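You operate a simulated robot arm through the tools that you are given. There is no shell and no other tool.

You are at the controls of a simulated robot arm. One attempt, no reset.

TASK
Thread three beads on rod 1 of the bead stand by the table's edge, as its card shows.
Fine: slide the teal bar back, and over the rods again after; leave the other two beads in the tray.

The check looks at the end state, three seconds after you hand in, the way a careful person would. Anything else that was tipped, shoved, dropped, spilled or broken makes it a failure.

THE ROBOT
A 6-joint arm with a two-finger gripper, fixed in place. Base frame: the origin is on the floor under the middle of its stand, x ahead of it, y to its left, z up; the work surface is at about z = 0.742. Readings come in m, rad, newtons and seconds.
It reaches about 1.038 m from its shoulder. Its first joint turns from -2.897 to 2.897 rad. Payload 1.71 kg.
The tool frame sits at the grasp point between the pads (the TCP): z along the fingers, y along the line on which they close. The tips reach 0.02 m beyond it. The gripper opens to 0.096 m; its body begins 0.113 m behind the TCP.
Orientation is that of the tool frame in the base frame, as a unit quaternion [x, y, z, w]. With the fingers straight down and closing along the base's y, the tool's x points along the base's -x, its y along +y and its z along -z.

THE INTERFACE
- The arm moves only by the tool apply_moves. Its argument "motion" is a list of rows, each a list of 6 numbers: the shift along the tool's x, y, z in units of 400 mm (1.0 is 400 mm), then the turn, a rotation vector about the tool's x, y, z in units of 90 degrees (1.0 is 90 degrees). In form: [[x, y, z, rx, ry, rz], ...]. A call has 1 to 20 rows; each row is the pose to reach, as a shift and turn from the pose commanded when the call began, along the tool's axes at that moment. "fingers" is the closure in counts, from 0 (fully open) to 255 (shut), set as the call begins (left out, the last holds). A call with a number of a shift or a turn outside -1 to 1 is refused whole. Rows are played at 5 a second. More than 0.05 m and 0.15 rad between two rows, or a gripper value outside its range, and nothing of the call is played. Where a pose cannot be reached the arm comes as near as it can. A force on the tool above 40 N (or 10 N above the force at the start of the call, whichever is more), or a blocked arm, ends the call early, and 0.2 s more pass. Each finger travels about 0.045 m/s and halts on what it meets, pressing with about 28 N; the grip force reading is that of the motor and also rises with nothing between the fingers. The clock runs only during rows and for 0.2 s after the last one: add rows that repeat a pose to give the fingers time. The reply holds the time, the measured pose of the TCP, the force on the tool along the base axes, the opening and the grip force, in the units named above and with some noise, with the torque about the TCP (base axes, N m) and any sound that the robot's microphone picked up.
- Cameras (640 x 400 px; columns grow to the right, rows downward): "scene" is fixed at [0.221, 0.6496, 1.2914]; the picture's right is [-0.77, -0.64, 0.00], its down [-0.19, 0.23, -0.95] and it looks along [0.61, -0.74, -0.30] (base axes); focal length 329 px, centre (320, 200). "wrist" rides on the gripper at [0.066, 0.014, -0.145] in the tool frame; the picture's right is [-0.21, 0.98, 0.00], its down [-0.88, -0.18, -0.45] and it looks along [-0.44, -0.09, 0.90] (tool axes); focal length 275 px, centre (320, 200). There is no depth. A picture from a camera that has moved, and an enlarged one, comes with that camera's place and axes in the base frame and with its lens.
- grab_frame(camera): a new picture of that camera. It takes no simulated time.
- raise_lower(by): moves the trunk up (or, below 0, down) by that many m; the arm rides with it, the base frame stays. It gives what a move gives, with no picture.
- enlarge(camera, box): a new picture of the part [left, top, right, bottom] of that camera's present view, enlarged. It takes no simulated time.
- finish_job(): hands the job in; it is judged then, once.

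Places have to be worked out from the pictures, the camera data and where the tool is seen. Open the gripper and draw the arm clear of the work before you hand the job in, unless the task says otherwise.

The tools are called after "Emit:" as a command line: name --pt "numbers of a row" for each row, then --argument value for the rest, lists and objects as JSON in quotes. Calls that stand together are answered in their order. apply_moves: Moves the arm, as the interface text tells. Its arguments: {"type":"object","properties":{"motion":{"type":"array"},"fingers":{"type":"number"}},"required":["motion"]} The other tools are called the same way: raise_lower (by) moves the trunk up or down; grab_frame (camera) takes a picture; enlarge (camera, box) takes an enlarged picture of a part of a camera's view; finish_job () hands the job in.

At the start:

```text
t: 0.0
position: [0.5158, -0.1442, 1.1198]
ee_rot: [0.0, 1.0, 0.0, -0.001]
wrist_force: [6.5, -1.0, -1.2]
moment: [0.19, 1.05, 0.01]
grip_width: 0.096
gripper_force: 0.1
trunk travel left (down, up): [-0.15, 0.24]
```

scene: 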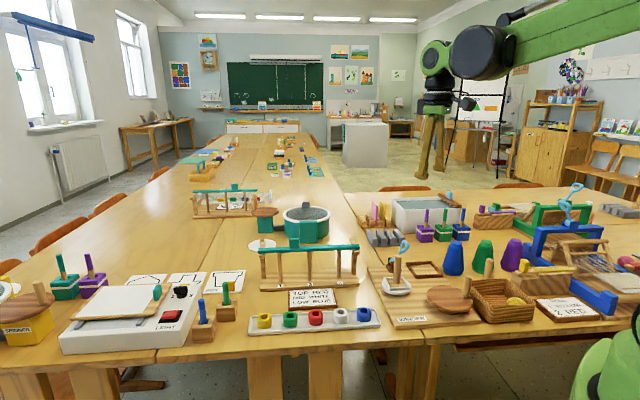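
wrist: 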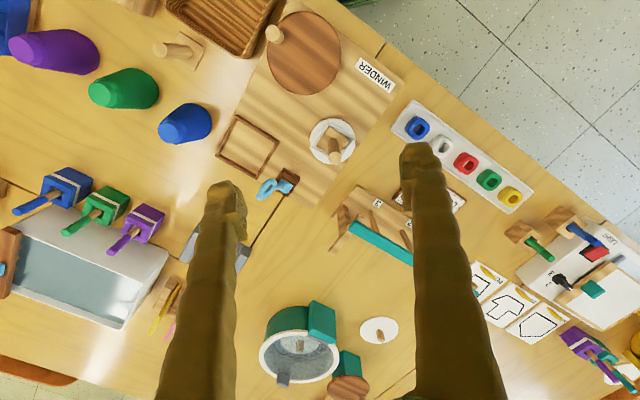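

I'll begin by looking closely at the bead stand, its card, and the bead tray.

Emit:
enlarge --camera "scene" --box '[240, 220, 390, 340]'

Emit:
enlarge --camera "wrist" --box '[320, 80, 560, 300]'

Emit:
enlarge --camera "scene" --box '[280, 280, 345, 320]'

```text
3.33 times, centred on (315, 280) of scene
camera zoom: at [0.221, 0.6496, 1.2914], right [-0.77, -0.64, 0.0], down [-0.19, 0.23, -0.95], along [0.61, -0.74, -0.3], focal length 1098 px, centre (337, -67)
```

zoom: 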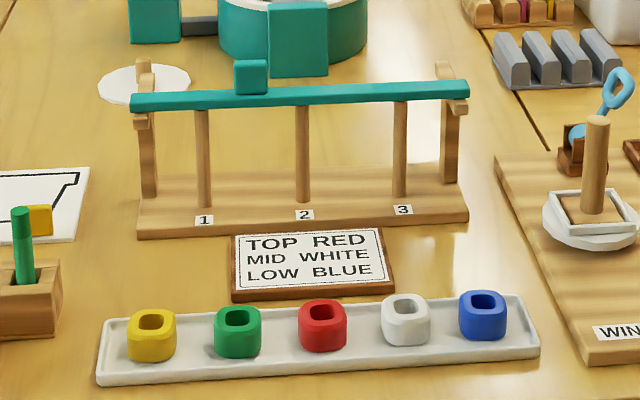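

```text
1.82 times, centred on (440, 190) of wrist
camera zoom: at [0.451, -0.1304, 1.2649], right [0.21, 0.98, 0.0], down [0.88, -0.18, 0.44], along [0.43, -0.09, -0.9], focal length 500 px, centre (102, 218)
```

zoom: 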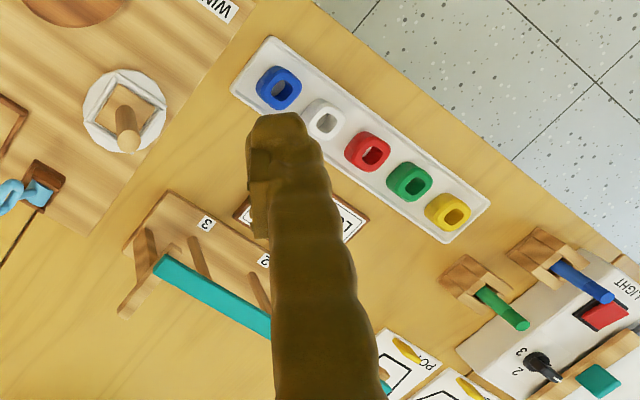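

```text
9.85 times, centred on (312, 300) of scene
camera zoom: at [0.221, 0.6496, 1.2914], right [-0.77, -0.64, 0.0], down [-0.19, 0.23, -0.95], along [0.61, -0.74, -0.3], focal length 3244 px, centre (394, -785)
```

zoom: 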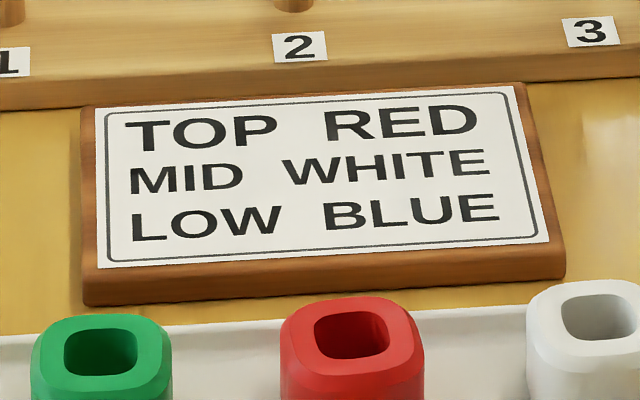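

The card reads TOP RED / MID WHITE / LOW BLUE, so the threading order on rod 1 is blue, white, then red. The stand and tray lie along a 45° line, with rod 1 near (0.866, 0.060). I'll move the arm high above the stand to see how the teal bar is mounted.

Emit:
apply_moves --pt "-0.06 0.06 0.02 0 0 0" --pt "-0.12 0.12 0.04 0 0 0" --pt "-0.18 0.18 0.06 0 0 0" --pt "-0.24 0.24 0.08 0 0 0" --pt "-0.3 0.3 0.1 0 0 0" --pt "-0.36 0.36 0.12 0 0 0" --pt "-0.42 0.41 0.14 0 0 0" --pt "-0.42 0.41 0.14 0 0 0" --fingers 0

```text
t: 1.8
position: [0.6707, 0.0203, 1.0744]
ee_rot: [0.0, 1.0, 0.0, 0.007]
wrist_force: [-0.7, -1.0, -0.3]
moment: [-0.01, 0.04, -0.02]
grip_width: 0.0961
gripper_force: 0.1
trunk travel left (down, up): [-0.15, 0.24]
```

The arm moved with no forces of note. I'll take pictures from the new position.

Emit:
grab_frame --camera "wrist"

Emit:
grab_frame --camera "scene"

```text
taken
camera wrist: at [0.6034, 0.0334, 1.2185], right [0.21, 0.98, 0.0], down [0.87, -0.18, 0.46], along [0.45, -0.09, -0.89], focal length 275 px, centre (320, 200)
```

wrist: 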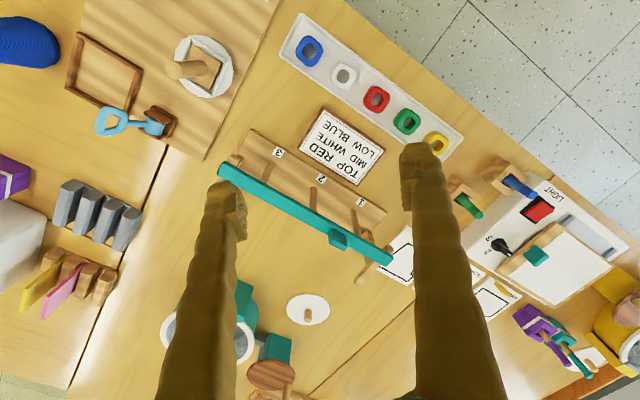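

```text
taken
```

scene: 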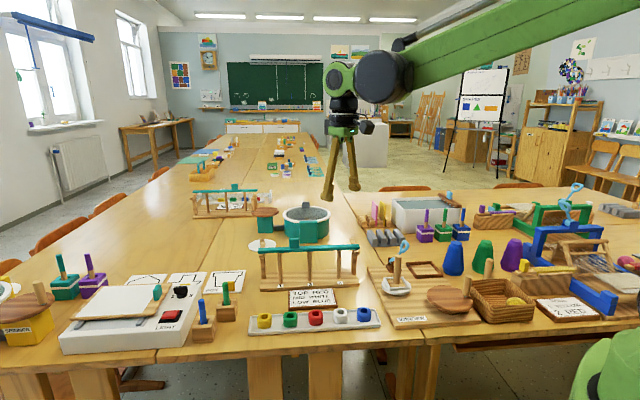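

The reading is about 1 cm short of the commanded pose, so I'll hold still briefly to see if that is lag or a standing offset.

Emit:
apply_moves --pt "0 0 0 0 0 0" --pt "0 0 0 0 0 0" --pt "0 0 0 0 0 0"

Emit:
grab_frame --camera "wrist"

```text
t: 2.6
position: [0.6704, 0.0204, 1.0739]
ee_rot: [0.0, 1.0, -0.001, 0.007]
wrist_force: [-0.8, -0.4, 0.1]
moment: [-0.01, -0.01, -0.06]
grip_width: 0.0962
gripper_force: 0.0
trunk travel left (down, up): [-0.15, 0.24]
```

```text
taken
camera wrist: at [0.603, 0.0329, 1.2188], right [0.21, 0.98, 0.0], down [0.87, -0.18, 0.46], along [0.45, -0.09, -0.89], focal length 275 px, centre (320, 200)
```

wrist: 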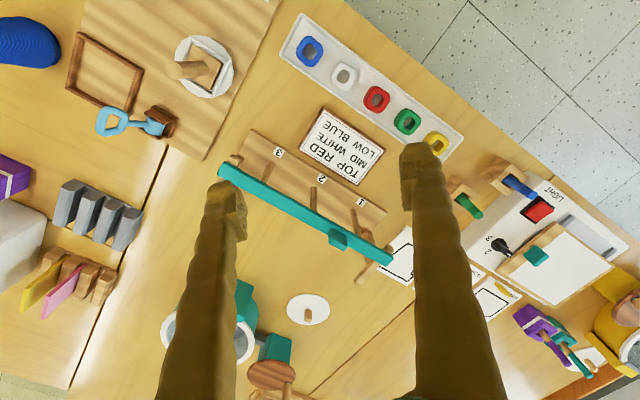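

The offset is steady (about −13 mm in x, +10 mm in z), so I'll rely on measured poses and pictures, not commanded values. Now I'll zoom in on the stand's bar and posts.

Emit:
enlarge --camera "wrist" --box '[205, 120, 415, 280]'

Emit:
enlarge --camera "scene" --box '[250, 230, 370, 300]'

Emit:
enlarge --camera "scene" --box '[180, 170, 280, 230]'

Emit:
enlarge --camera "scene" --box '[300, 110, 400, 210]'

```text
2.50 times, centred on (310, 200) of wrist
camera zoom: at [0.603, 0.0329, 1.2188], right [0.21, 0.98, 0.0], down [0.87, -0.18, 0.46], along [0.45, -0.09, -0.89], focal length 688 px, centre (345, 200)
```

zoom: 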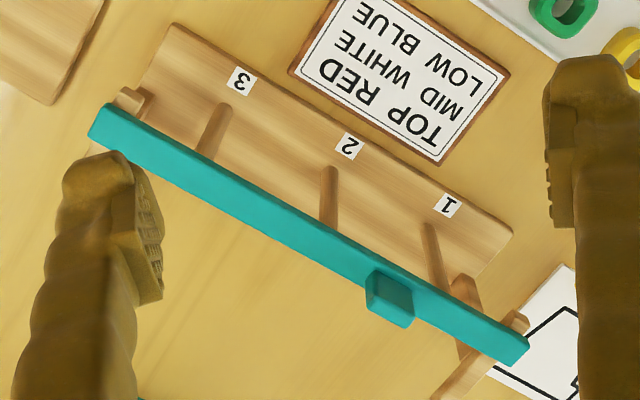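

```text
5.33 times, centred on (310, 265) of scene
camera zoom: at [0.221, 0.6496, 1.2914], right [-0.77, -0.64, 0.0], down [-0.19, 0.23, -0.95], along [0.61, -0.74, -0.3], focal length 1757 px, centre (373, -147)
```

zoom: 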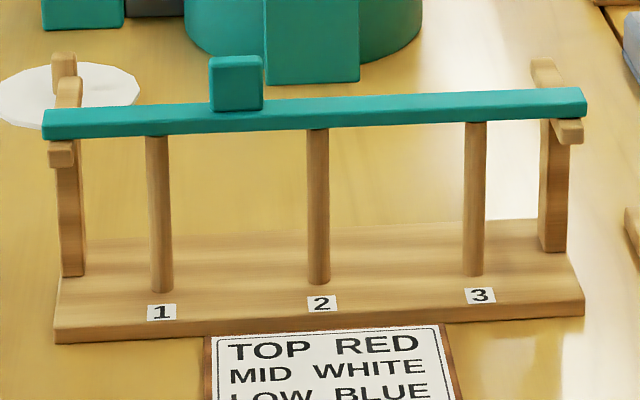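

```text
6.40 times, centred on (230, 200) of scene
camera zoom: at [0.221, 0.6496, 1.2914], right [-0.77, -0.64, 0.0], down [-0.19, 0.23, -0.95], along [0.61, -0.74, -0.3], focal length 2108 px, centre (896, 200)
```

zoom: 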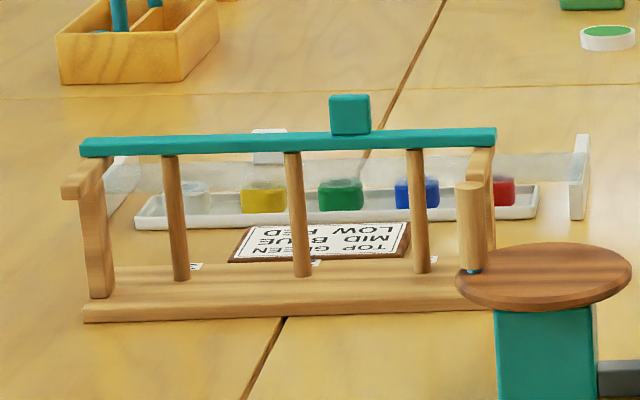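

```text
4.00 times, centred on (350, 160) of scene
camera zoom: at [0.221, 0.6496, 1.2914], right [-0.77, -0.64, 0.0], down [-0.19, 0.23, -0.95], along [0.61, -0.74, -0.3], focal length 1318 px, centre (200, 360)
```

zoom: 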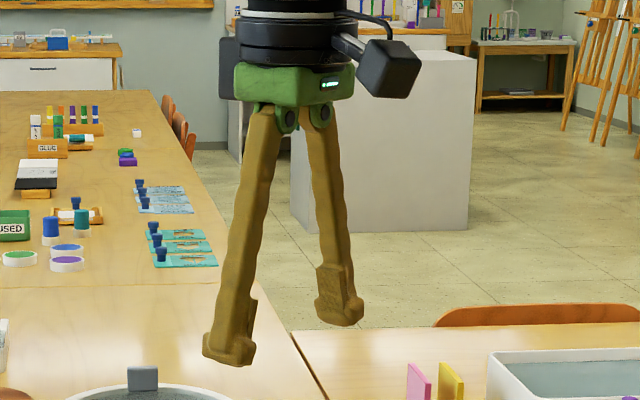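

The teal bar lies across two end rails that run backward, with a square knob between rods 1 and 2. I'll turn the gripper 45° so the fingers close along the row, and move closer for a better view.

Emit:
apply_moves --pt "-0.031 0.018 0.032 0 0 0.0714" --pt "-0.062 0.036 0.064 0 0 0.1428" --pt "-0.093 0.054 0.096 0 0 0.2142" --pt "-0.124 0.072 0.128 0 0 0.2856" --pt "-0.155 0.09 0.16 0 0 0.357" --pt "-0.186 0.107 0.193 0 0 0.4284" --pt "-0.2175 0.125 0.225 0 0 0.5" --pt "-0.2175 0.125 0.225 0 0 0.5"

Emit:
grab_frame --camera "wrist"

Emit:
grab_frame --camera "scene"

```text
t: 4.4
position: [0.7568, 0.0708, 0.9848]
ee_rot: [0.383, 0.924, 0.002, 0.006]
wrist_force: [-0.4, 0.8, 0.2]
moment: [-0.01, 0.04, 0.03]
grip_width: 0.0959
gripper_force: 0.2
trunk travel left (down, up): [-0.15, 0.24]
```

```text
taken
camera wrist: at [0.7183, 0.1269, 1.1289], right [0.84, 0.55, 0.01], down [0.48, -0.75, 0.45], along [0.25, -0.37, -0.89], focal length 275 px, centre (320, 200)
```

wrist: 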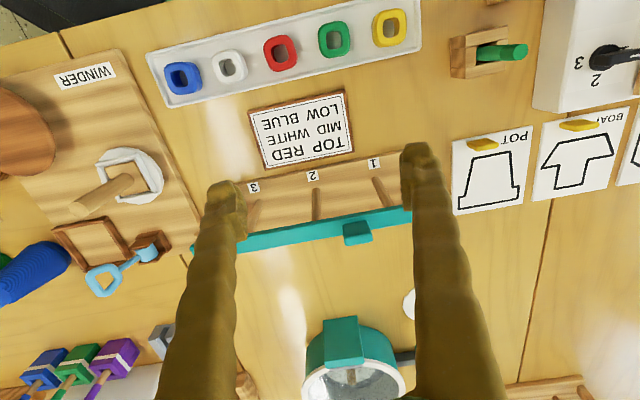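

```text
taken
```

scene: 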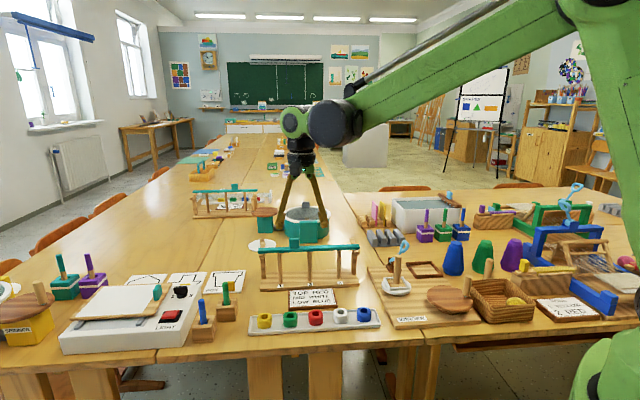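

The relative motion now tracks well. I'll enlarge the stand in this closer view to get rod, rail and bar geometry.

Emit:
enlarge --camera "wrist" --box '[180, 130, 440, 290]'

Emit:
enlarge --camera "wrist" --box '[330, 140, 450, 260]'

Emit:
enlarge --camera "wrist" --box '[140, 0, 430, 120]'

```text
2.46 times, centred on (310, 210) of wrist
camera zoom: at [0.7183, 0.1269, 1.1289], right [0.84, 0.55, 0.01], down [0.48, -0.75, 0.45], along [0.25, -0.37, -0.89], focal length 678 px, centre (345, 175)
```

zoom: 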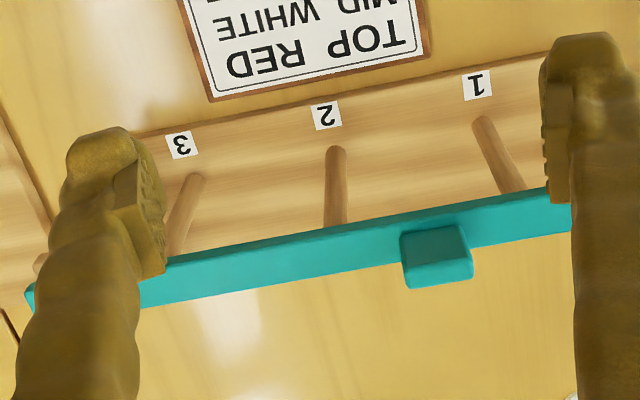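

```text
3.33 times, centred on (390, 200) of wrist
camera zoom: at [0.7183, 0.1269, 1.1289], right [0.84, 0.55, 0.01], down [0.48, -0.75, 0.45], along [0.25, -0.37, -0.89], focal length 918 px, centre (87, 200)
```

zoom: 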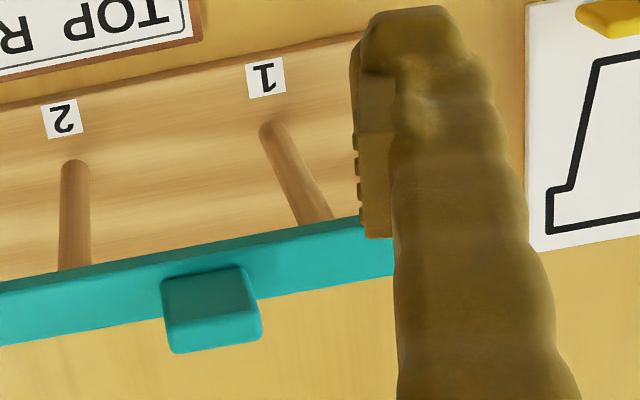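

```text
2.21 times, centred on (285, 60) of wrist
camera zoom: at [0.7183, 0.1269, 1.1289], right [0.84, 0.55, 0.01], down [0.48, -0.75, 0.45], along [0.25, -0.37, -0.89], focal length 608 px, centre (397, 509)
```

zoom: 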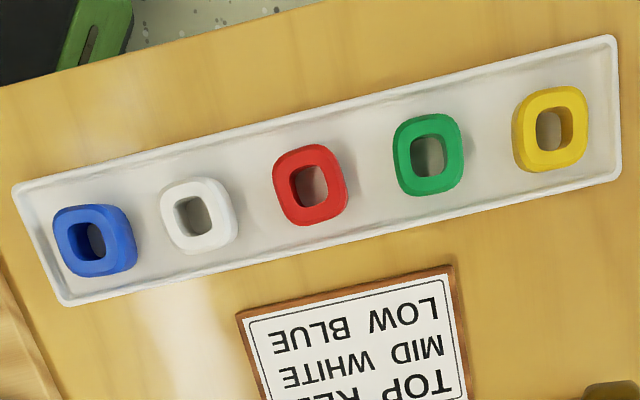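

I'll zoom tightly on the knob in both cameras to triangulate its position and height.

Emit:
enlarge --camera "wrist" --box '[335, 210, 375, 250]'

Emit:
enlarge --camera "scene" --box '[280, 235, 310, 255]'

Emit:
enlarge --camera "scene" --box '[250, 235, 290, 285]'

Emit:
enlarge --camera "scene" --box '[340, 235, 370, 285]'

```text
10.00 times, centred on (355, 230) of wrist
camera zoom: at [0.7183, 0.1269, 1.1289], right [0.84, 0.55, 0.01], down [0.48, -0.75, 0.45], along [0.25, -0.37, -0.89], focal length 2753 px, centre (-30, -100)
```

zoom: 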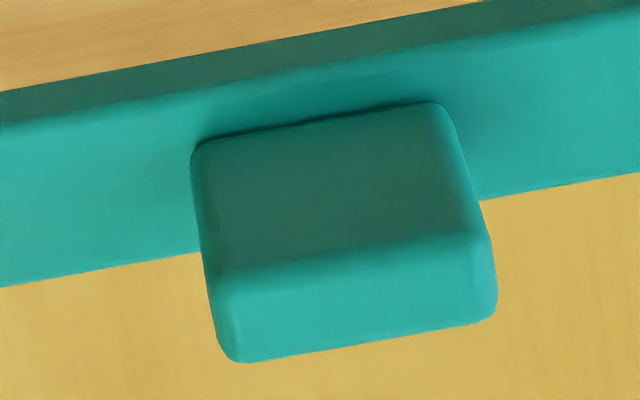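

```text
16.00 times, centred on (295, 245) of scene
camera zoom: at [0.221, 0.6496, 1.2914], right [-0.77, -0.64, 0.0], down [-0.19, 0.23, -0.95], along [0.61, -0.74, -0.3], focal length 5271 px, centre (720, -520)
```

zoom: 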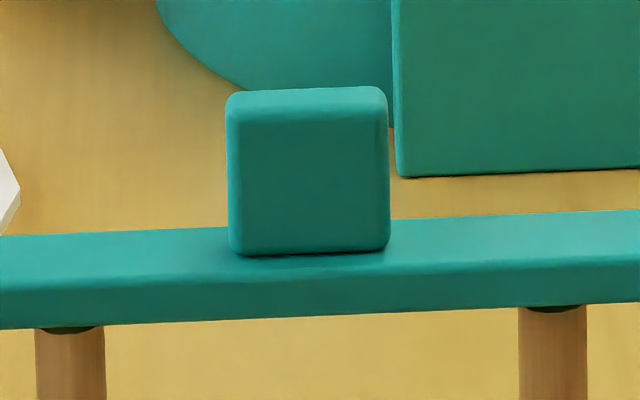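

```text
8.00 times, centred on (270, 260) of scene
camera zoom: at [0.221, 0.6496, 1.2914], right [-0.77, -0.64, 0.0], down [-0.19, 0.23, -0.95], along [0.61, -0.74, -0.3], focal length 2635 px, centre (720, -280)
```

zoom: 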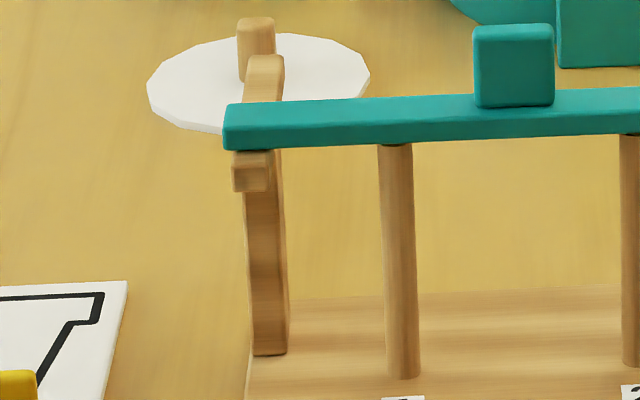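

```text
8.00 times, centred on (355, 260) of scene
camera zoom: at [0.221, 0.6496, 1.2914], right [-0.77, -0.64, 0.0], down [-0.19, 0.23, -0.95], along [0.61, -0.74, -0.3], focal length 2635 px, centre (40, -280)
```

zoom: 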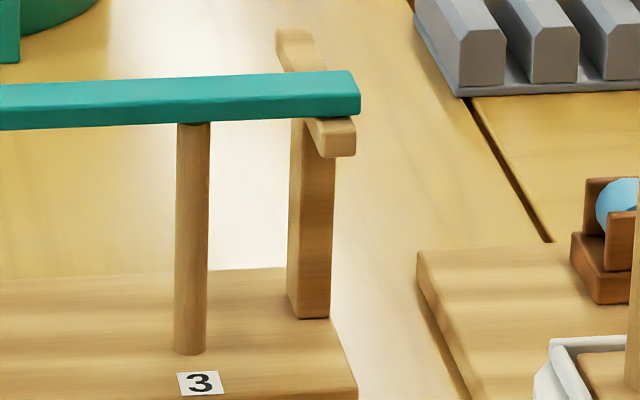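

Triangulating gives: base top ≈0.752, rod tops ≈0.850, bar top ≈0.863, and a knob about 26 mm wide, 12 mm deep and 26 mm tall at ≈(0.847, 0.008). The bar looks like it lies loosely on rails about 85 mm long. I'll turn so the fingers close front-to-back, which is the sliding direction, while moving above the knob and staying high.

Emit:
apply_moves --pt "-0.0225 0.004 0 0 0 -0.0833" --pt "-0.0451 0.008 0 0 0 -0.1667" --pt "-0.0676 0.012 0 0 0 -0.25" --pt "-0.0902 0.0159 0 0 0 -0.3333" --pt "-0.1127 0.0199 0 0 0 -0.4167" --pt "-0.1352 0.0239 0 0 0 -0.5" --pt "-0.1578 0.0279 0 0 0 -0.5833" --pt "-0.1803 0.0319 0 0 0 -0.6667" --pt "-0.2029 0.0358 0 0 0 -0.75" --pt "-0.2254 0.0398 0 0 0 -0.8333" --pt "-0.248 0.0438 0 0 0 -0.9167" --pt "-0.2705 0.0478 0 0 0 -1.0" --pt "-0.2705 0.0478 0 0 0 -1.0"

Emit:
grab_frame --camera "wrist"

Emit:
grab_frame --camera "scene"

```text
t: 7.2
position: [0.8465, 0.0074, 0.9871]
ee_rot: [-0.384, 0.923, -0.003, 0.006]
wrist_force: [-0.1, -0.1, -0.5]
moment: [-0.01, -0.02, 0.02]
grip_width: 0.0961
gripper_force: 0.1
trunk travel left (down, up): [-0.15, 0.24]
```

```text
taken
camera wrist: at [0.7892, -0.0302, 1.131], right [-0.55, 0.84, -0.01], down [0.74, 0.49, 0.45], along [0.38, 0.24, -0.89], focal length 275 px, centre (320, 200)
```

wrist: 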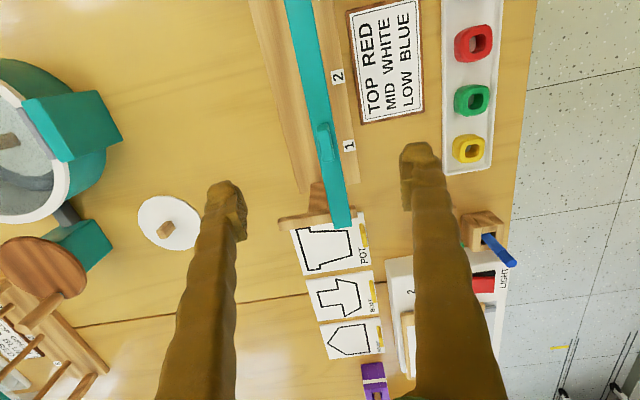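

```text
taken
```

scene: 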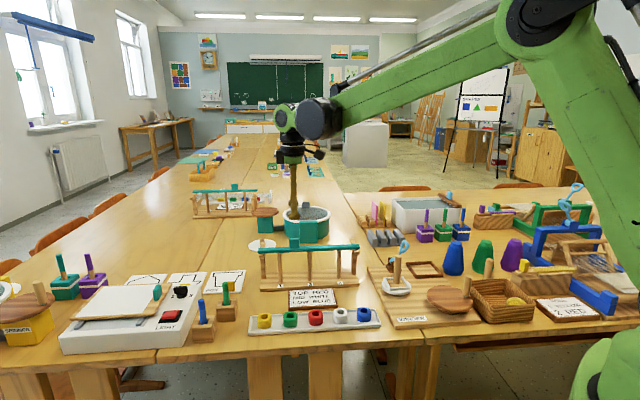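

I'll zoom in on the rod 1 end rail and the knob in this view.

Emit:
enlarge --camera "wrist" --box '[240, 80, 400, 240]'

Emit:
enlarge --camera "wrist" --box '[270, 160, 370, 235]'

Emit:
enlarge --camera "scene" --box '[260, 150, 330, 260]'

```text
2.50 times, centred on (320, 160) of wrist
camera zoom: at [0.7892, -0.0302, 1.131], right [-0.55, 0.84, -0.01], down [0.74, 0.49, 0.45], along [0.38, 0.24, -0.89], focal length 688 px, centre (320, 300)
```

zoom: 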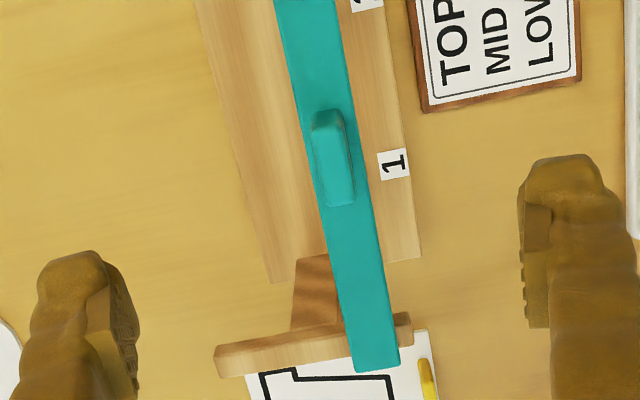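

```text
5.33 times, centred on (320, 198) of wrist
camera zoom: at [0.7892, -0.0302, 1.131], right [-0.55, 0.84, -0.01], down [0.74, 0.49, 0.45], along [0.38, 0.24, -0.89], focal length 1468 px, centre (320, 213)
```

zoom: 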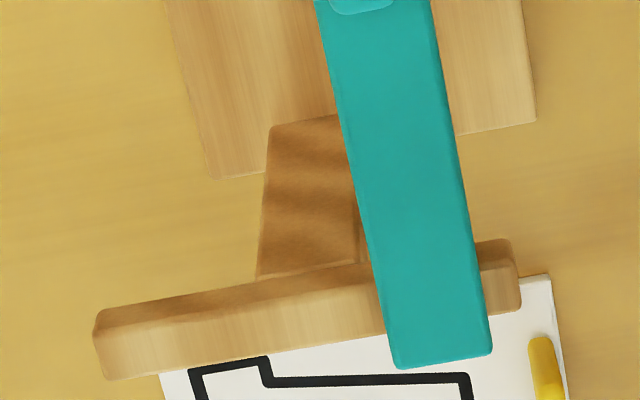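

```text
3.64 times, centred on (295, 205) of scene
camera zoom: at [0.221, 0.6496, 1.2914], right [-0.77, -0.64, 0.0], down [-0.19, 0.23, -0.95], along [0.61, -0.74, -0.3], focal length 1198 px, centre (411, 182)
```

zoom: 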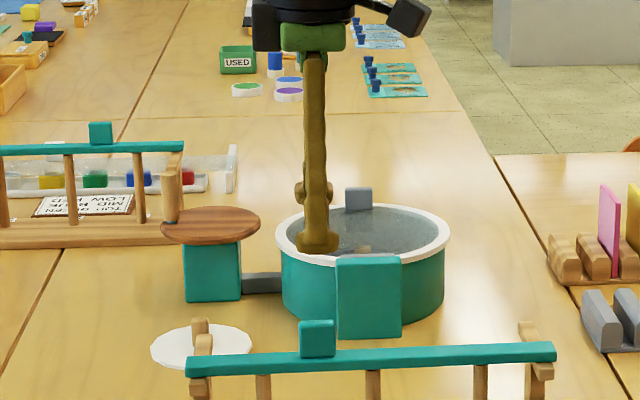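

The rails have no end stops: there's about 58 mm of free rail behind the bar and 6 mm in front, so I'll slide it back roughly 50 mm. First I'll level the small tool tilt, part-close the fingers and come down partway over the knob.

Emit:
apply_moves --pt "0 0.001 0.03 -0.0016 0.0014 0" --pt "0.001 0.003 0.06 -0.0032 0.0028 0" --pt "0.001 0.004 0.09 -0.0048 0.0042 0" --pt "0.002 0.005 0.12 -0.0064 0.0056 0" --pt "0.002 0.005 0.14 -0.0064 0.0056 0" --pt "0.002 0.005 0.14 -0.0064 0.0056 0" --fingers 120

Emit:
grab_frame --camera "wrist"

Emit:
enlarge --camera "scene" --box '[250, 190, 370, 270]'

```text
t: 8.6
position: [0.8442, 0.008, 0.93]
ee_rot: [-0.383, 0.924, 0.0, 0.0]
wrist_force: [0.0, 0.2, -0.4]
moment: [0.03, 0.0, -0.04]
grip_width: 0.0509
gripper_force: 0.1
trunk travel left (down, up): [-0.15, 0.24]
```

```text
taken
camera wrist: at [0.7896, -0.0292, 1.0747], right [-0.55, 0.84, 0.0], down [0.75, 0.49, 0.45], along [0.37, 0.24, -0.9], focal length 275 px, centre (320, 200)
```

wrist: 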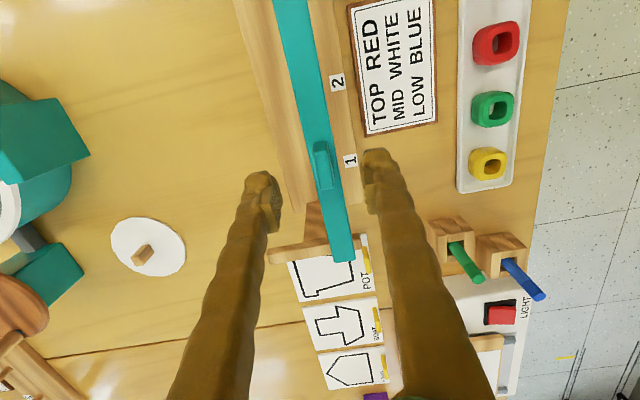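

```text
5.00 times, centred on (310, 230) of scene
camera zoom: at [0.221, 0.6496, 1.2914], right [-0.77, -0.64, 0.0], down [-0.19, 0.23, -0.95], along [0.61, -0.74, -0.3], focal length 1647 px, centre (370, 50)
```

zoom: 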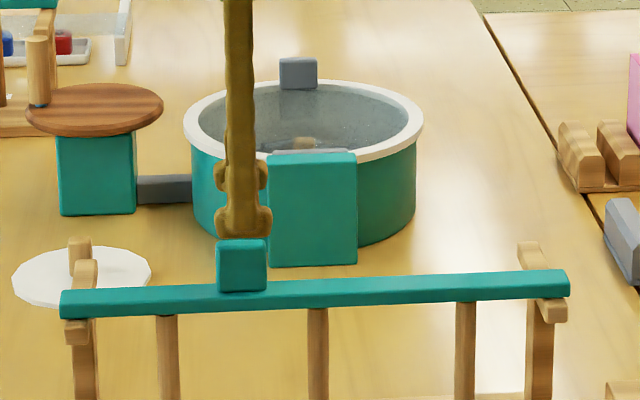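

The fingers straddle the knob with it centred between them (front-to-back within ~2 mm, row direction ~4 mm). I'll shift slightly and lower to z≈0.889, where the tips sit about 7 mm above the bar.

Emit:
apply_moves --pt "0.003 0.002 0.03 0 0 0" --pt "0.006 0.004 0.06 0 0 0" --pt "0.007 0.004 0.085 0 0 0" --pt "0.007 0.004 0.102 0 0 0" --pt "0.007 0.004 0.102 0 0 0"

Emit:
grab_frame --camera "wrist"

Emit:
enlarge --camera "scene" --box '[250, 200, 370, 280]'

```text
t: 9.8
position: [0.8422, 0.0071, 0.8893]
ee_rot: [-0.382, 0.924, 0.0, -0.001]
wrist_force: [-0.6, 0.5, -0.4]
moment: [-0.01, -0.02, -0.04]
grip_width: 0.051
gripper_force: 0.0
trunk travel left (down, up): [-0.15, 0.24]
```

```text
taken
camera wrist: at [0.786, -0.0307, 1.0331], right [-0.55, 0.84, 0.0], down [0.75, 0.49, 0.45], along [0.37, 0.24, -0.9], focal length 275 px, centre (320, 200)
```

wrist: 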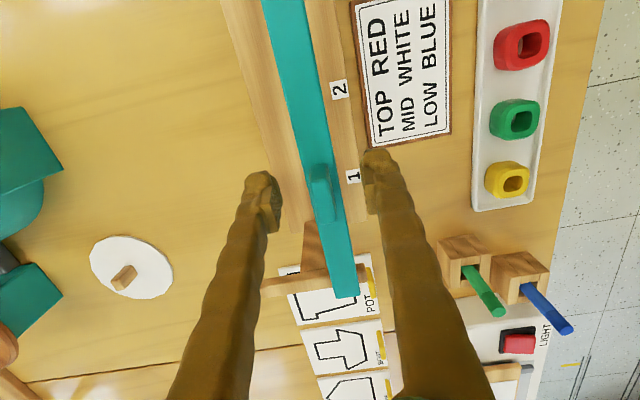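

```text
5.00 times, centred on (310, 240) of scene
camera zoom: at [0.221, 0.6496, 1.2914], right [-0.77, -0.64, 0.0], down [-0.19, 0.23, -0.95], along [0.61, -0.74, -0.3], focal length 1647 px, centre (370, 0)
```

zoom: 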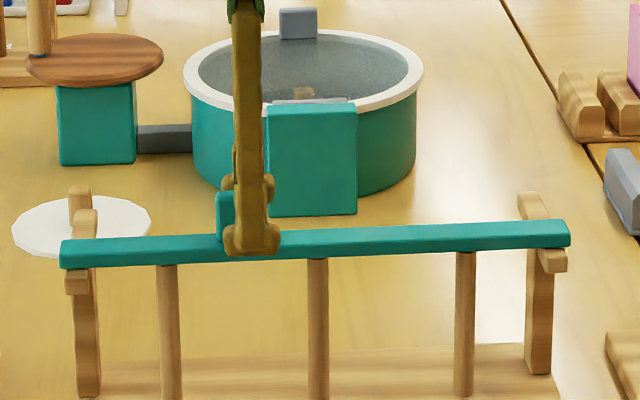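

Comparing views, the fingers sit ~5 mm too far toward rod 3, so I'll shift back toward rod 1 by 6 mm and then close on the knob.

Emit:
apply_moves --pt "-0.008 0.001 0 0 0 0" --pt "-0.015 0.002 0 0 0 0" --pt "-0.015 0.002 0 0 0 0"

Emit:
apply_moves --pt "0 0 0 0 0 0" --pt "0 0 0 0 0 0" --pt "0 0 0 0 0 0" --pt "0 0 0 0 0 0" --pt "0 0 0 0 0 0" --fingers 240

Emit:
grab_frame --camera "wrist"

Emit:
enlarge --camera "scene" --box '[250, 200, 370, 280]'

```text
t: 10.6
position: [0.8465, 0.011, 0.8882]
ee_rot: [-0.382, 0.924, -0.001, 0.001]
wrist_force: [0.3, 0.1, 0.2]
moment: [0.03, 0.0, 0.03]
grip_width: 0.0508
gripper_force: 0.0
trunk travel left (down, up): [-0.15, 0.24]
```

```text
t: 11.8
position: [0.8475, 0.0111, 0.8873]
ee_rot: [-0.383, 0.924, 0.001, 0.0]
wrist_force: [0.0, 0.0, -0.5]
moment: [0.01, -0.02, 0.01]
grip_width: 0.011
gripper_force: 35.1
trunk travel left (down, up): [-0.15, 0.24]
```

```text
taken
camera wrist: at [0.7907, -0.0262, 1.034], right [-0.55, 0.84, 0.0], down [0.75, 0.49, 0.45], along [0.37, 0.24, -0.9], focal length 275 px, centre (320, 200)
```

wrist: 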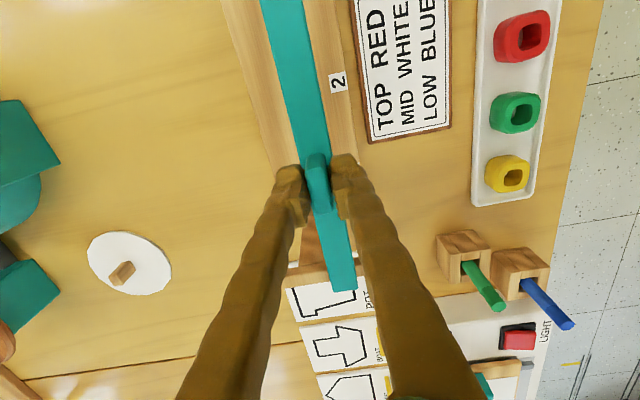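

```text
5.00 times, centred on (310, 240) of scene
camera zoom: at [0.221, 0.6496, 1.2914], right [-0.77, -0.64, 0.0], down [-0.19, 0.23, -0.95], along [0.61, -0.74, -0.3], focal length 1647 px, centre (370, 0)
```

zoom: 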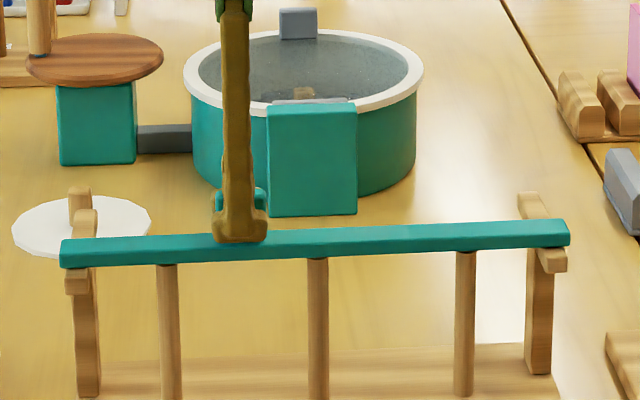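

The knob is held (width 11 mm, 35 N) at home position (0.8475, 0.0111, 0.8873), which I'll remember for returning the bar. Now I'll slide it back gently, 25 mm first.

Emit:
apply_moves --pt "0 -0.01 0 0 0 0" --pt "0 -0.02 0 0 0 0" --pt "0 -0.03 0 0 0 0" --pt "0 -0.04 0 0 0 0" --pt "0 -0.05 0 0 0 0" --pt "0 -0.0625 0 0 0 0" --pt "0 -0.0625 0 0 0 0"

Emit:
enlarge --camera "scene" --box '[250, 200, 370, 280]'

Emit:
grab_frame --camera "wrist"

```text
t: 13.4
position: [0.8638, -0.0073, 0.8893]
ee_rot: [-0.383, 0.924, 0.0, 0.0]
wrist_force: [-3.6, -2.9, -5.8]
moment: [-0.11, 0.06, 0.02]
grip_width: 0.0111
gripper_force: 35.3
trunk travel left (down, up): [-0.15, 0.24]
```

```text
5.00 times, centred on (310, 240) of scene
camera zoom: at [0.221, 0.6496, 1.2914], right [-0.77, -0.64, 0.0], down [-0.19, 0.23, -0.95], along [0.61, -0.74, -0.3], focal length 1647 px, centre (370, 0)
```

zoom: 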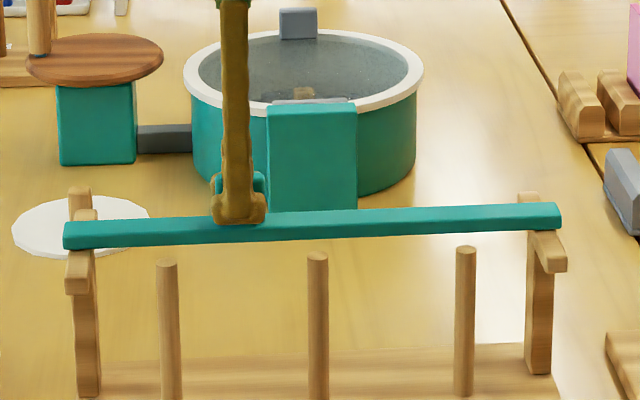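

```text
taken
camera wrist: at [0.808, -0.0435, 1.034], right [-0.55, 0.84, 0.0], down [0.75, 0.49, 0.44], along [0.37, 0.24, -0.9], focal length 275 px, centre (320, 200)
```

wrist: 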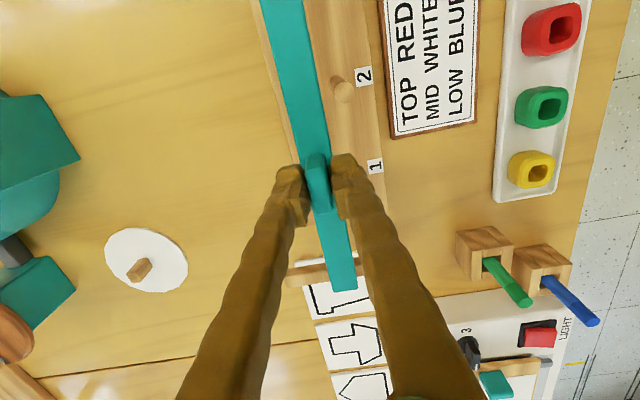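

The bar is sliding evenly at both ends, with light forces. I'll continue another ~27 mm, easing down by under 1 mm since the reading hints I'm lifting it slightly.

Emit:
apply_moves --pt "0 0 0.002 0 0 0" --pt "0 -0.01 0.002 0 0 0" --pt "0 -0.02 0.002 0 0 0" --pt "0 -0.03 0.002 0 0 0" --pt "0 -0.04 0.002 0 0 0" --pt "0 -0.05 0.002 0 0 0" --pt "0 -0.06 0.002 0 0 0" --pt "0 -0.068 0.002 0 0 0" --pt "0 -0.068 0.002 0 0 0"

Emit:
enlarge --camera "scene" --box '[250, 200, 370, 280]'

Emit:
grab_frame --camera "wrist"

```text
t: 15.4
position: [0.882, -0.0248, 0.8885]
ee_rot: [-0.382, 0.924, 0.0, 0.001]
wrist_force: [2.6, 2.7, 22.9]
moment: [-0.02, -0.01, 0.0]
grip_width: 0.011
gripper_force: 34.5
trunk travel left (down, up): [-0.15, 0.24]
```

```text
5.00 times, centred on (310, 240) of scene
camera zoom: at [0.221, 0.6496, 1.2914], right [-0.77, -0.64, 0.0], down [-0.19, 0.23, -0.95], along [0.61, -0.74, -0.3], focal length 1647 px, centre (370, 0)
```

zoom: 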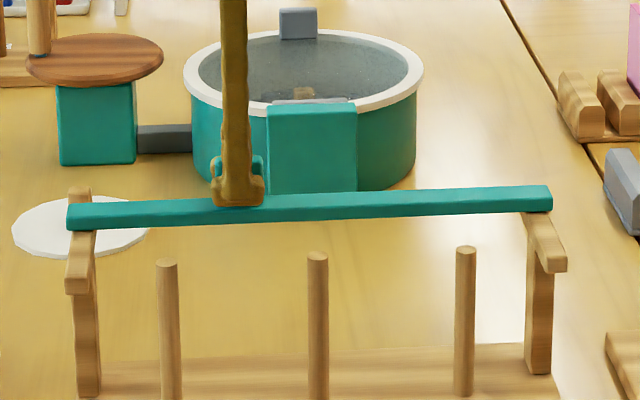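

```text
taken
camera wrist: at [0.8263, -0.0621, 1.0338], right [-0.55, 0.84, 0.0], down [0.75, 0.49, 0.45], along [0.37, 0.24, -0.89], focal length 275 px, centre (320, 200)
```

wrist: 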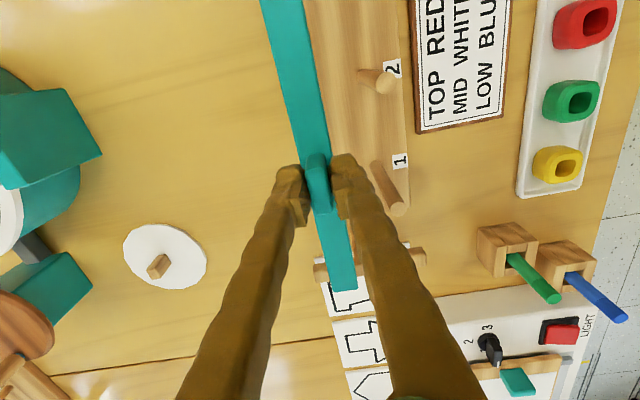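

The bar is now ~50 mm back with rods clear, but I'm pressing down ~23 N, so I'll undo the small downward shift. I'll check the rail margin behind the bar too.

Emit:
apply_moves --pt "0 0 -0.0015 0 0 0" --pt "0 0 -0.0015 0 0 0"

Emit:
enlarge --camera "wrist" --box '[300, 230, 440, 310]'

Emit:
enlarge --camera "scene" --box '[335, 225, 365, 275]'

Emit:
enlarge --camera "scene" --box '[255, 225, 285, 275]'

```text
t: 16.0
position: [0.883, -0.0248, 0.8882]
ee_rot: [-0.382, 0.924, 0.001, 0.002]
wrist_force: [1.9, 3.6, 12.8]
moment: [0.28, -0.3, 0.02]
grip_width: 0.0109
gripper_force: 34.4
trunk travel left (down, up): [-0.15, 0.24]
```

```text
4.57 times, centred on (370, 270) of wrist
camera zoom: at [0.8266, -0.0623, 1.0338], right [-0.55, 0.84, 0.0], down [0.75, 0.49, 0.45], along [0.37, 0.24, -0.9], focal length 1258 px, centre (91, -120)
```

zoom: 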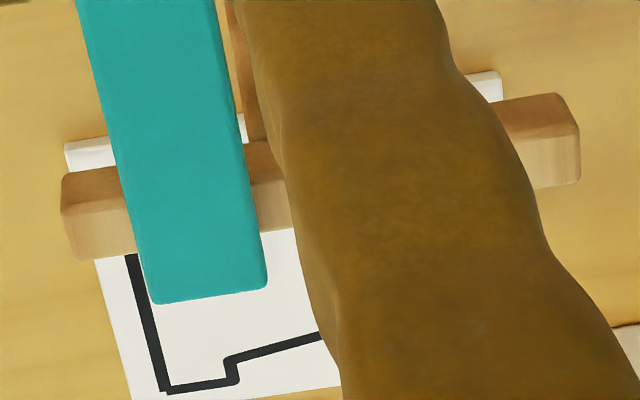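

```text
8.00 times, centred on (350, 250) of scene
camera zoom: at [0.221, 0.6496, 1.2914], right [-0.77, -0.64, 0.0], down [-0.19, 0.23, -0.95], along [0.61, -0.74, -0.3], focal length 2635 px, centre (80, -200)
```

zoom: 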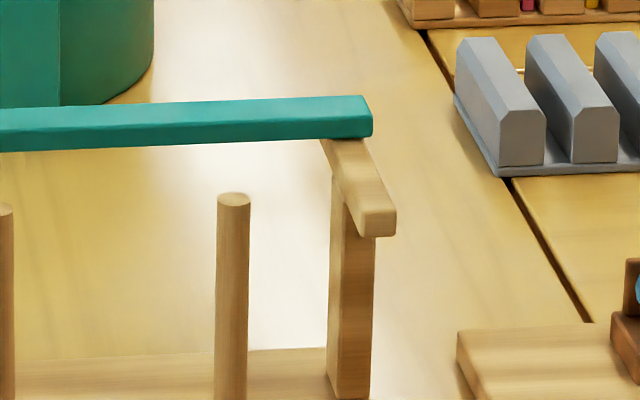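

```text
8.00 times, centred on (270, 250) of scene
camera zoom: at [0.221, 0.6496, 1.2914], right [-0.77, -0.64, 0.0], down [-0.19, 0.23, -0.95], along [0.61, -0.74, -0.3], focal length 2635 px, centre (720, -200)
```

zoom: 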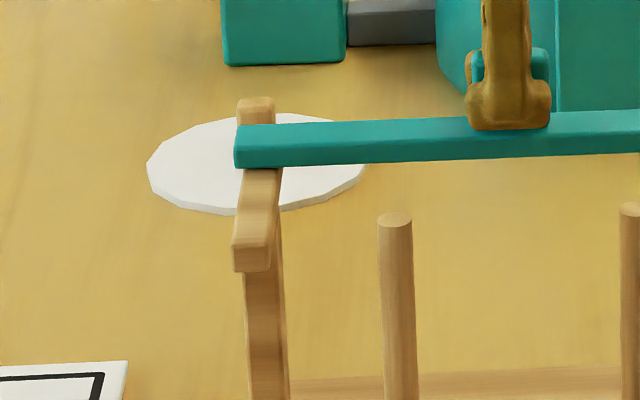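

Rail remains behind the bar on both sides, so it rests securely. I'll relieve the remaining downforce, then open the fingers.

Emit:
apply_moves --pt "0 0 -0.0015 0 0 0" --pt "0 0 -0.0015 0 0 0"

Emit:
apply_moves --pt "0 0 0 0 0 0" --pt "0 0 0 0 0 0" --pt "0 0 0 0 0 0" --fingers 150

Emit:
apply_moves --pt "0 0 -0.02 0 0 0" --pt "0 0 -0.05 0 0 0" --pt "0 0 -0.1 0 0 0" --pt "0 0 -0.16 0 0 0" --pt "0 0 -0.22 0 0 0" --pt "0 0 -0.25 0 0 0" --pt "0 0 -0.25 0 0 0"

Emit:
grab_frame --camera "wrist"

Emit:
grab_frame --camera "scene"

```text
t: 16.6
position: [0.8833, -0.0259, 0.8882]
ee_rot: [-0.382, 0.924, 0.0, 0.0]
wrist_force: [2.4, 1.2, 2.9]
moment: [0.17, -0.21, -0.01]
grip_width: 0.011
gripper_force: 34.7
trunk travel left (down, up): [-0.15, 0.24]
```

```text
t: 17.4
position: [0.8815, -0.0241, 0.8891]
ee_rot: [-0.383, 0.924, 0.0, 0.0]
wrist_force: [-0.1, 0.1, 1.0]
moment: [-0.03, 0.0, -0.03]
grip_width: 0.0395
gripper_force: 0.0
trunk travel left (down, up): [-0.15, 0.24]
```

```text
t: 19.0
position: [0.8816, -0.0231, 0.9912]
ee_rot: [-0.382, 0.924, 0.0, 0.0]
wrist_force: [-0.2, 0.3, 0.1]
moment: [0.0, -0.04, -0.01]
grip_width: 0.0395
gripper_force: 0.1
trunk travel left (down, up): [-0.15, 0.24]
```

```text
taken
camera wrist: at [0.826, -0.061, 1.136], right [-0.55, 0.84, 0.0], down [0.75, 0.49, 0.45], along [0.37, 0.24, -0.9], focal length 275 px, centre (320, 200)
```

wrist: 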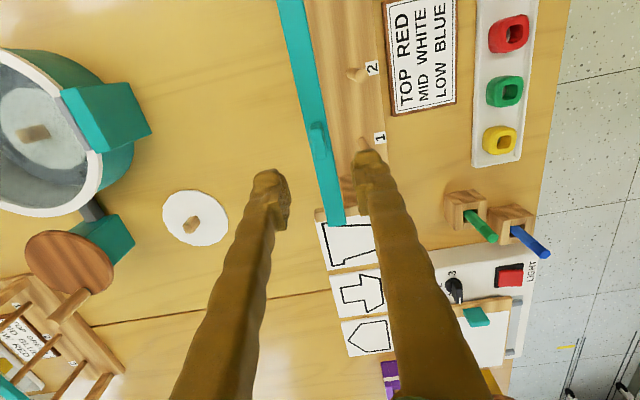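

```text
taken
```

scene: 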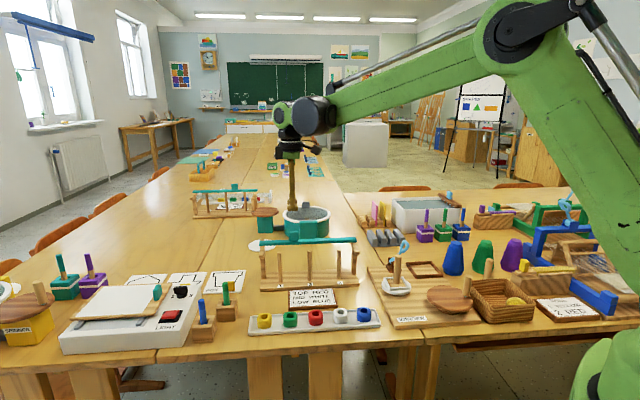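

The bar stayed put and rods are clear. Next I'll travel high to above the blue bead at about (0.594, 0.025) with the fingers at ~60 mm opening.

Emit:
apply_moves --pt "0.053 0.0741 0.01 0 0 0" --pt "0.106 0.1481 0.02 0 0 0" --pt "0.159 0.2222 0.03 0 0 0" --pt "0.212 0.2963 0.04 0 0 0" --pt "0.265 0.3703 0.055 0 0 0" --pt "0.318 0.4444 0.07 0 0 0" --pt "0.371 0.5184 0.085 0 0 0" --pt "0.424 0.5925 0.1 0 0 0" --pt "0.424 0.5925 0.1 0 0 0" --fingers 96

Emit:
grab_frame --camera "wrist"

Emit:
grab_frame --camera "scene"

```text
t: 21.0
position: [0.5942, 0.0232, 0.9515]
ee_rot: [-0.383, 0.924, 0.001, 0.001]
wrist_force: [-0.4, 0.8, 0.2]
moment: [0.01, 0.0, -0.02]
grip_width: 0.0598
gripper_force: 0.1
trunk travel left (down, up): [-0.15, 0.24]
```

```text
taken
camera wrist: at [0.5384, -0.014, 1.0972], right [-0.55, 0.84, 0.0], down [0.75, 0.49, 0.45], along [0.37, 0.24, -0.9], focal length 275 px, centre (320, 200)
```

wrist: 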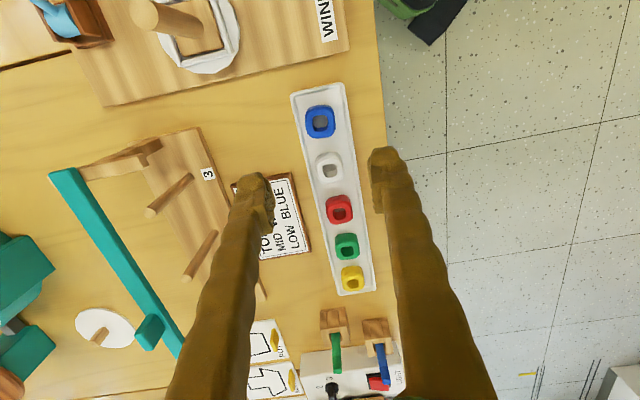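

```text
taken
```

scene: 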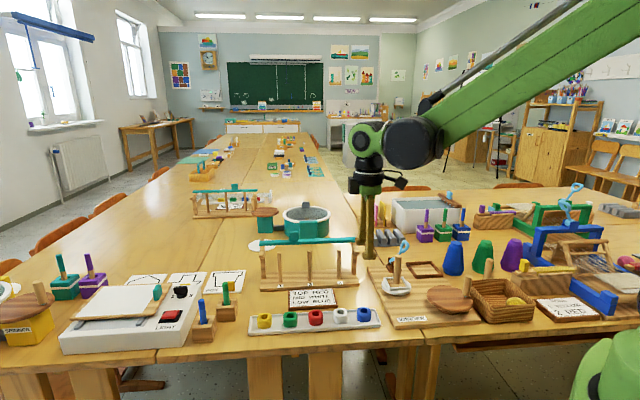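

The blue bead is nearly centred. I'll enlarge to measure its centre precisely.

Emit:
enlarge --camera "wrist" --box '[280, 80, 360, 140]'

Emit:
enlarge --camera "scene" --box '[320, 210, 400, 330]'

```text
6.67 times, centred on (320, 110) of wrist
camera zoom: at [0.5384, -0.014, 1.0972], right [-0.55, 0.84, 0.0], down [0.75, 0.49, 0.45], along [0.37, 0.24, -0.9], focal length 1835 px, centre (320, 800)
```

zoom: 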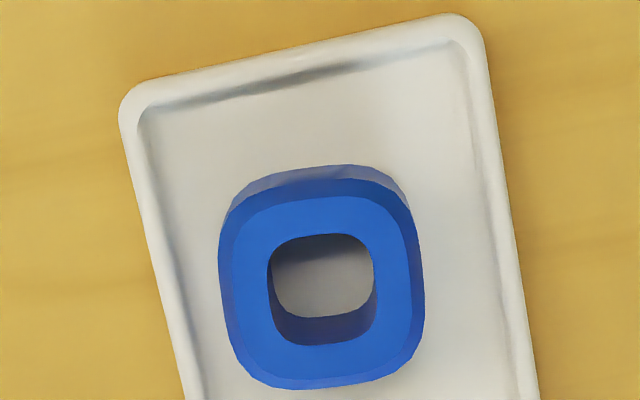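

```text
3.33 times, centred on (360, 270) of scene
camera zoom: at [0.221, 0.6496, 1.2914], right [-0.77, -0.64, 0.0], down [-0.19, 0.23, -0.95], along [0.61, -0.74, -0.3], focal length 1098 px, centre (187, -33)
```

zoom: 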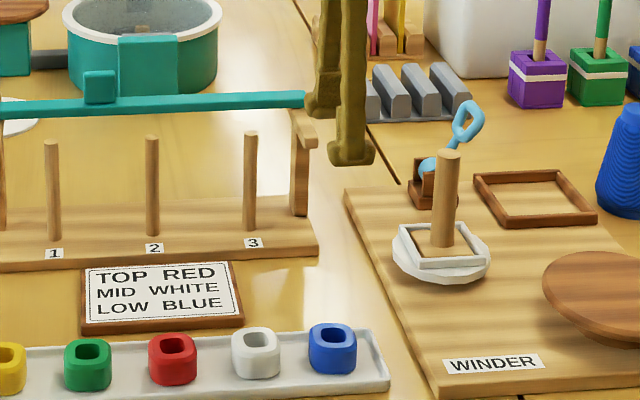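

Bead is ~36 mm wide with an ~18 mm hole, and its top is at ≈0.773. It sits about 4.5 mm off along the row, so I'll correct this and lower to z≈0.825 for another check.

Emit:
apply_moves --pt "0.003 0.001 0.06 0 0 0" --pt "0.006 0.002 0.13 0 0 0" --pt "0.009 0.003 0.2 0 0 0" --pt "0.011 0.0035 0.27 0 0 0" --pt "0.011 0.0035 0.316 0 0 0" --pt "0.011 0.0035 0.316 0 0 0"

Emit:
grab_frame --camera "wrist"

Emit:
enlarge --camera "scene" --box '[320, 230, 400, 330]'

```text
t: 22.4
position: [0.5927, 0.0194, 0.8232]
ee_rot: [-0.383, 0.924, 0.0, 0.001]
wrist_force: [-0.2, 0.3, 0.6]
moment: [-0.01, -0.02, -0.02]
grip_width: 0.0602
gripper_force: 0.1
trunk travel left (down, up): [-0.15, 0.24]
```

```text
taken
camera wrist: at [0.5377, -0.0172, 0.9683], right [-0.55, 0.84, 0.0], down [0.75, 0.49, 0.45], along [0.37, 0.24, -0.9], focal length 275 px, centre (320, 200)
```

wrist: 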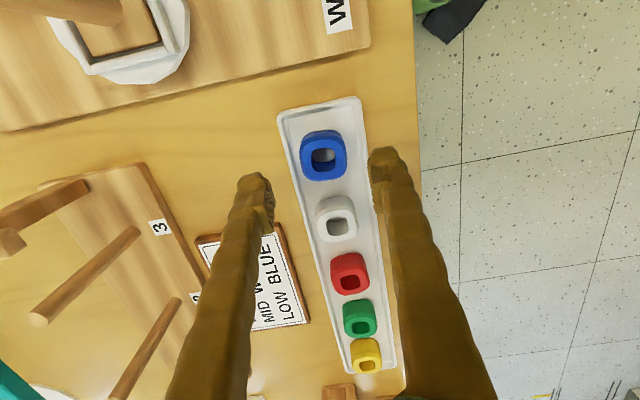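

```text
4.00 times, centred on (360, 280) of scene
camera zoom: at [0.221, 0.6496, 1.2914], right [-0.77, -0.64, 0.0], down [-0.19, 0.23, -0.95], along [0.61, -0.74, -0.3], focal length 1318 px, centre (160, -120)
```

zoom: 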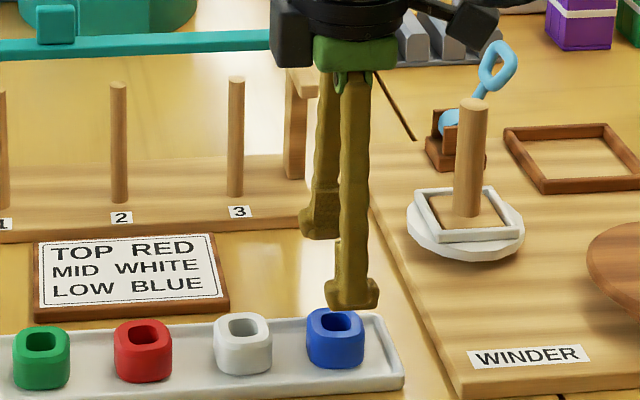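

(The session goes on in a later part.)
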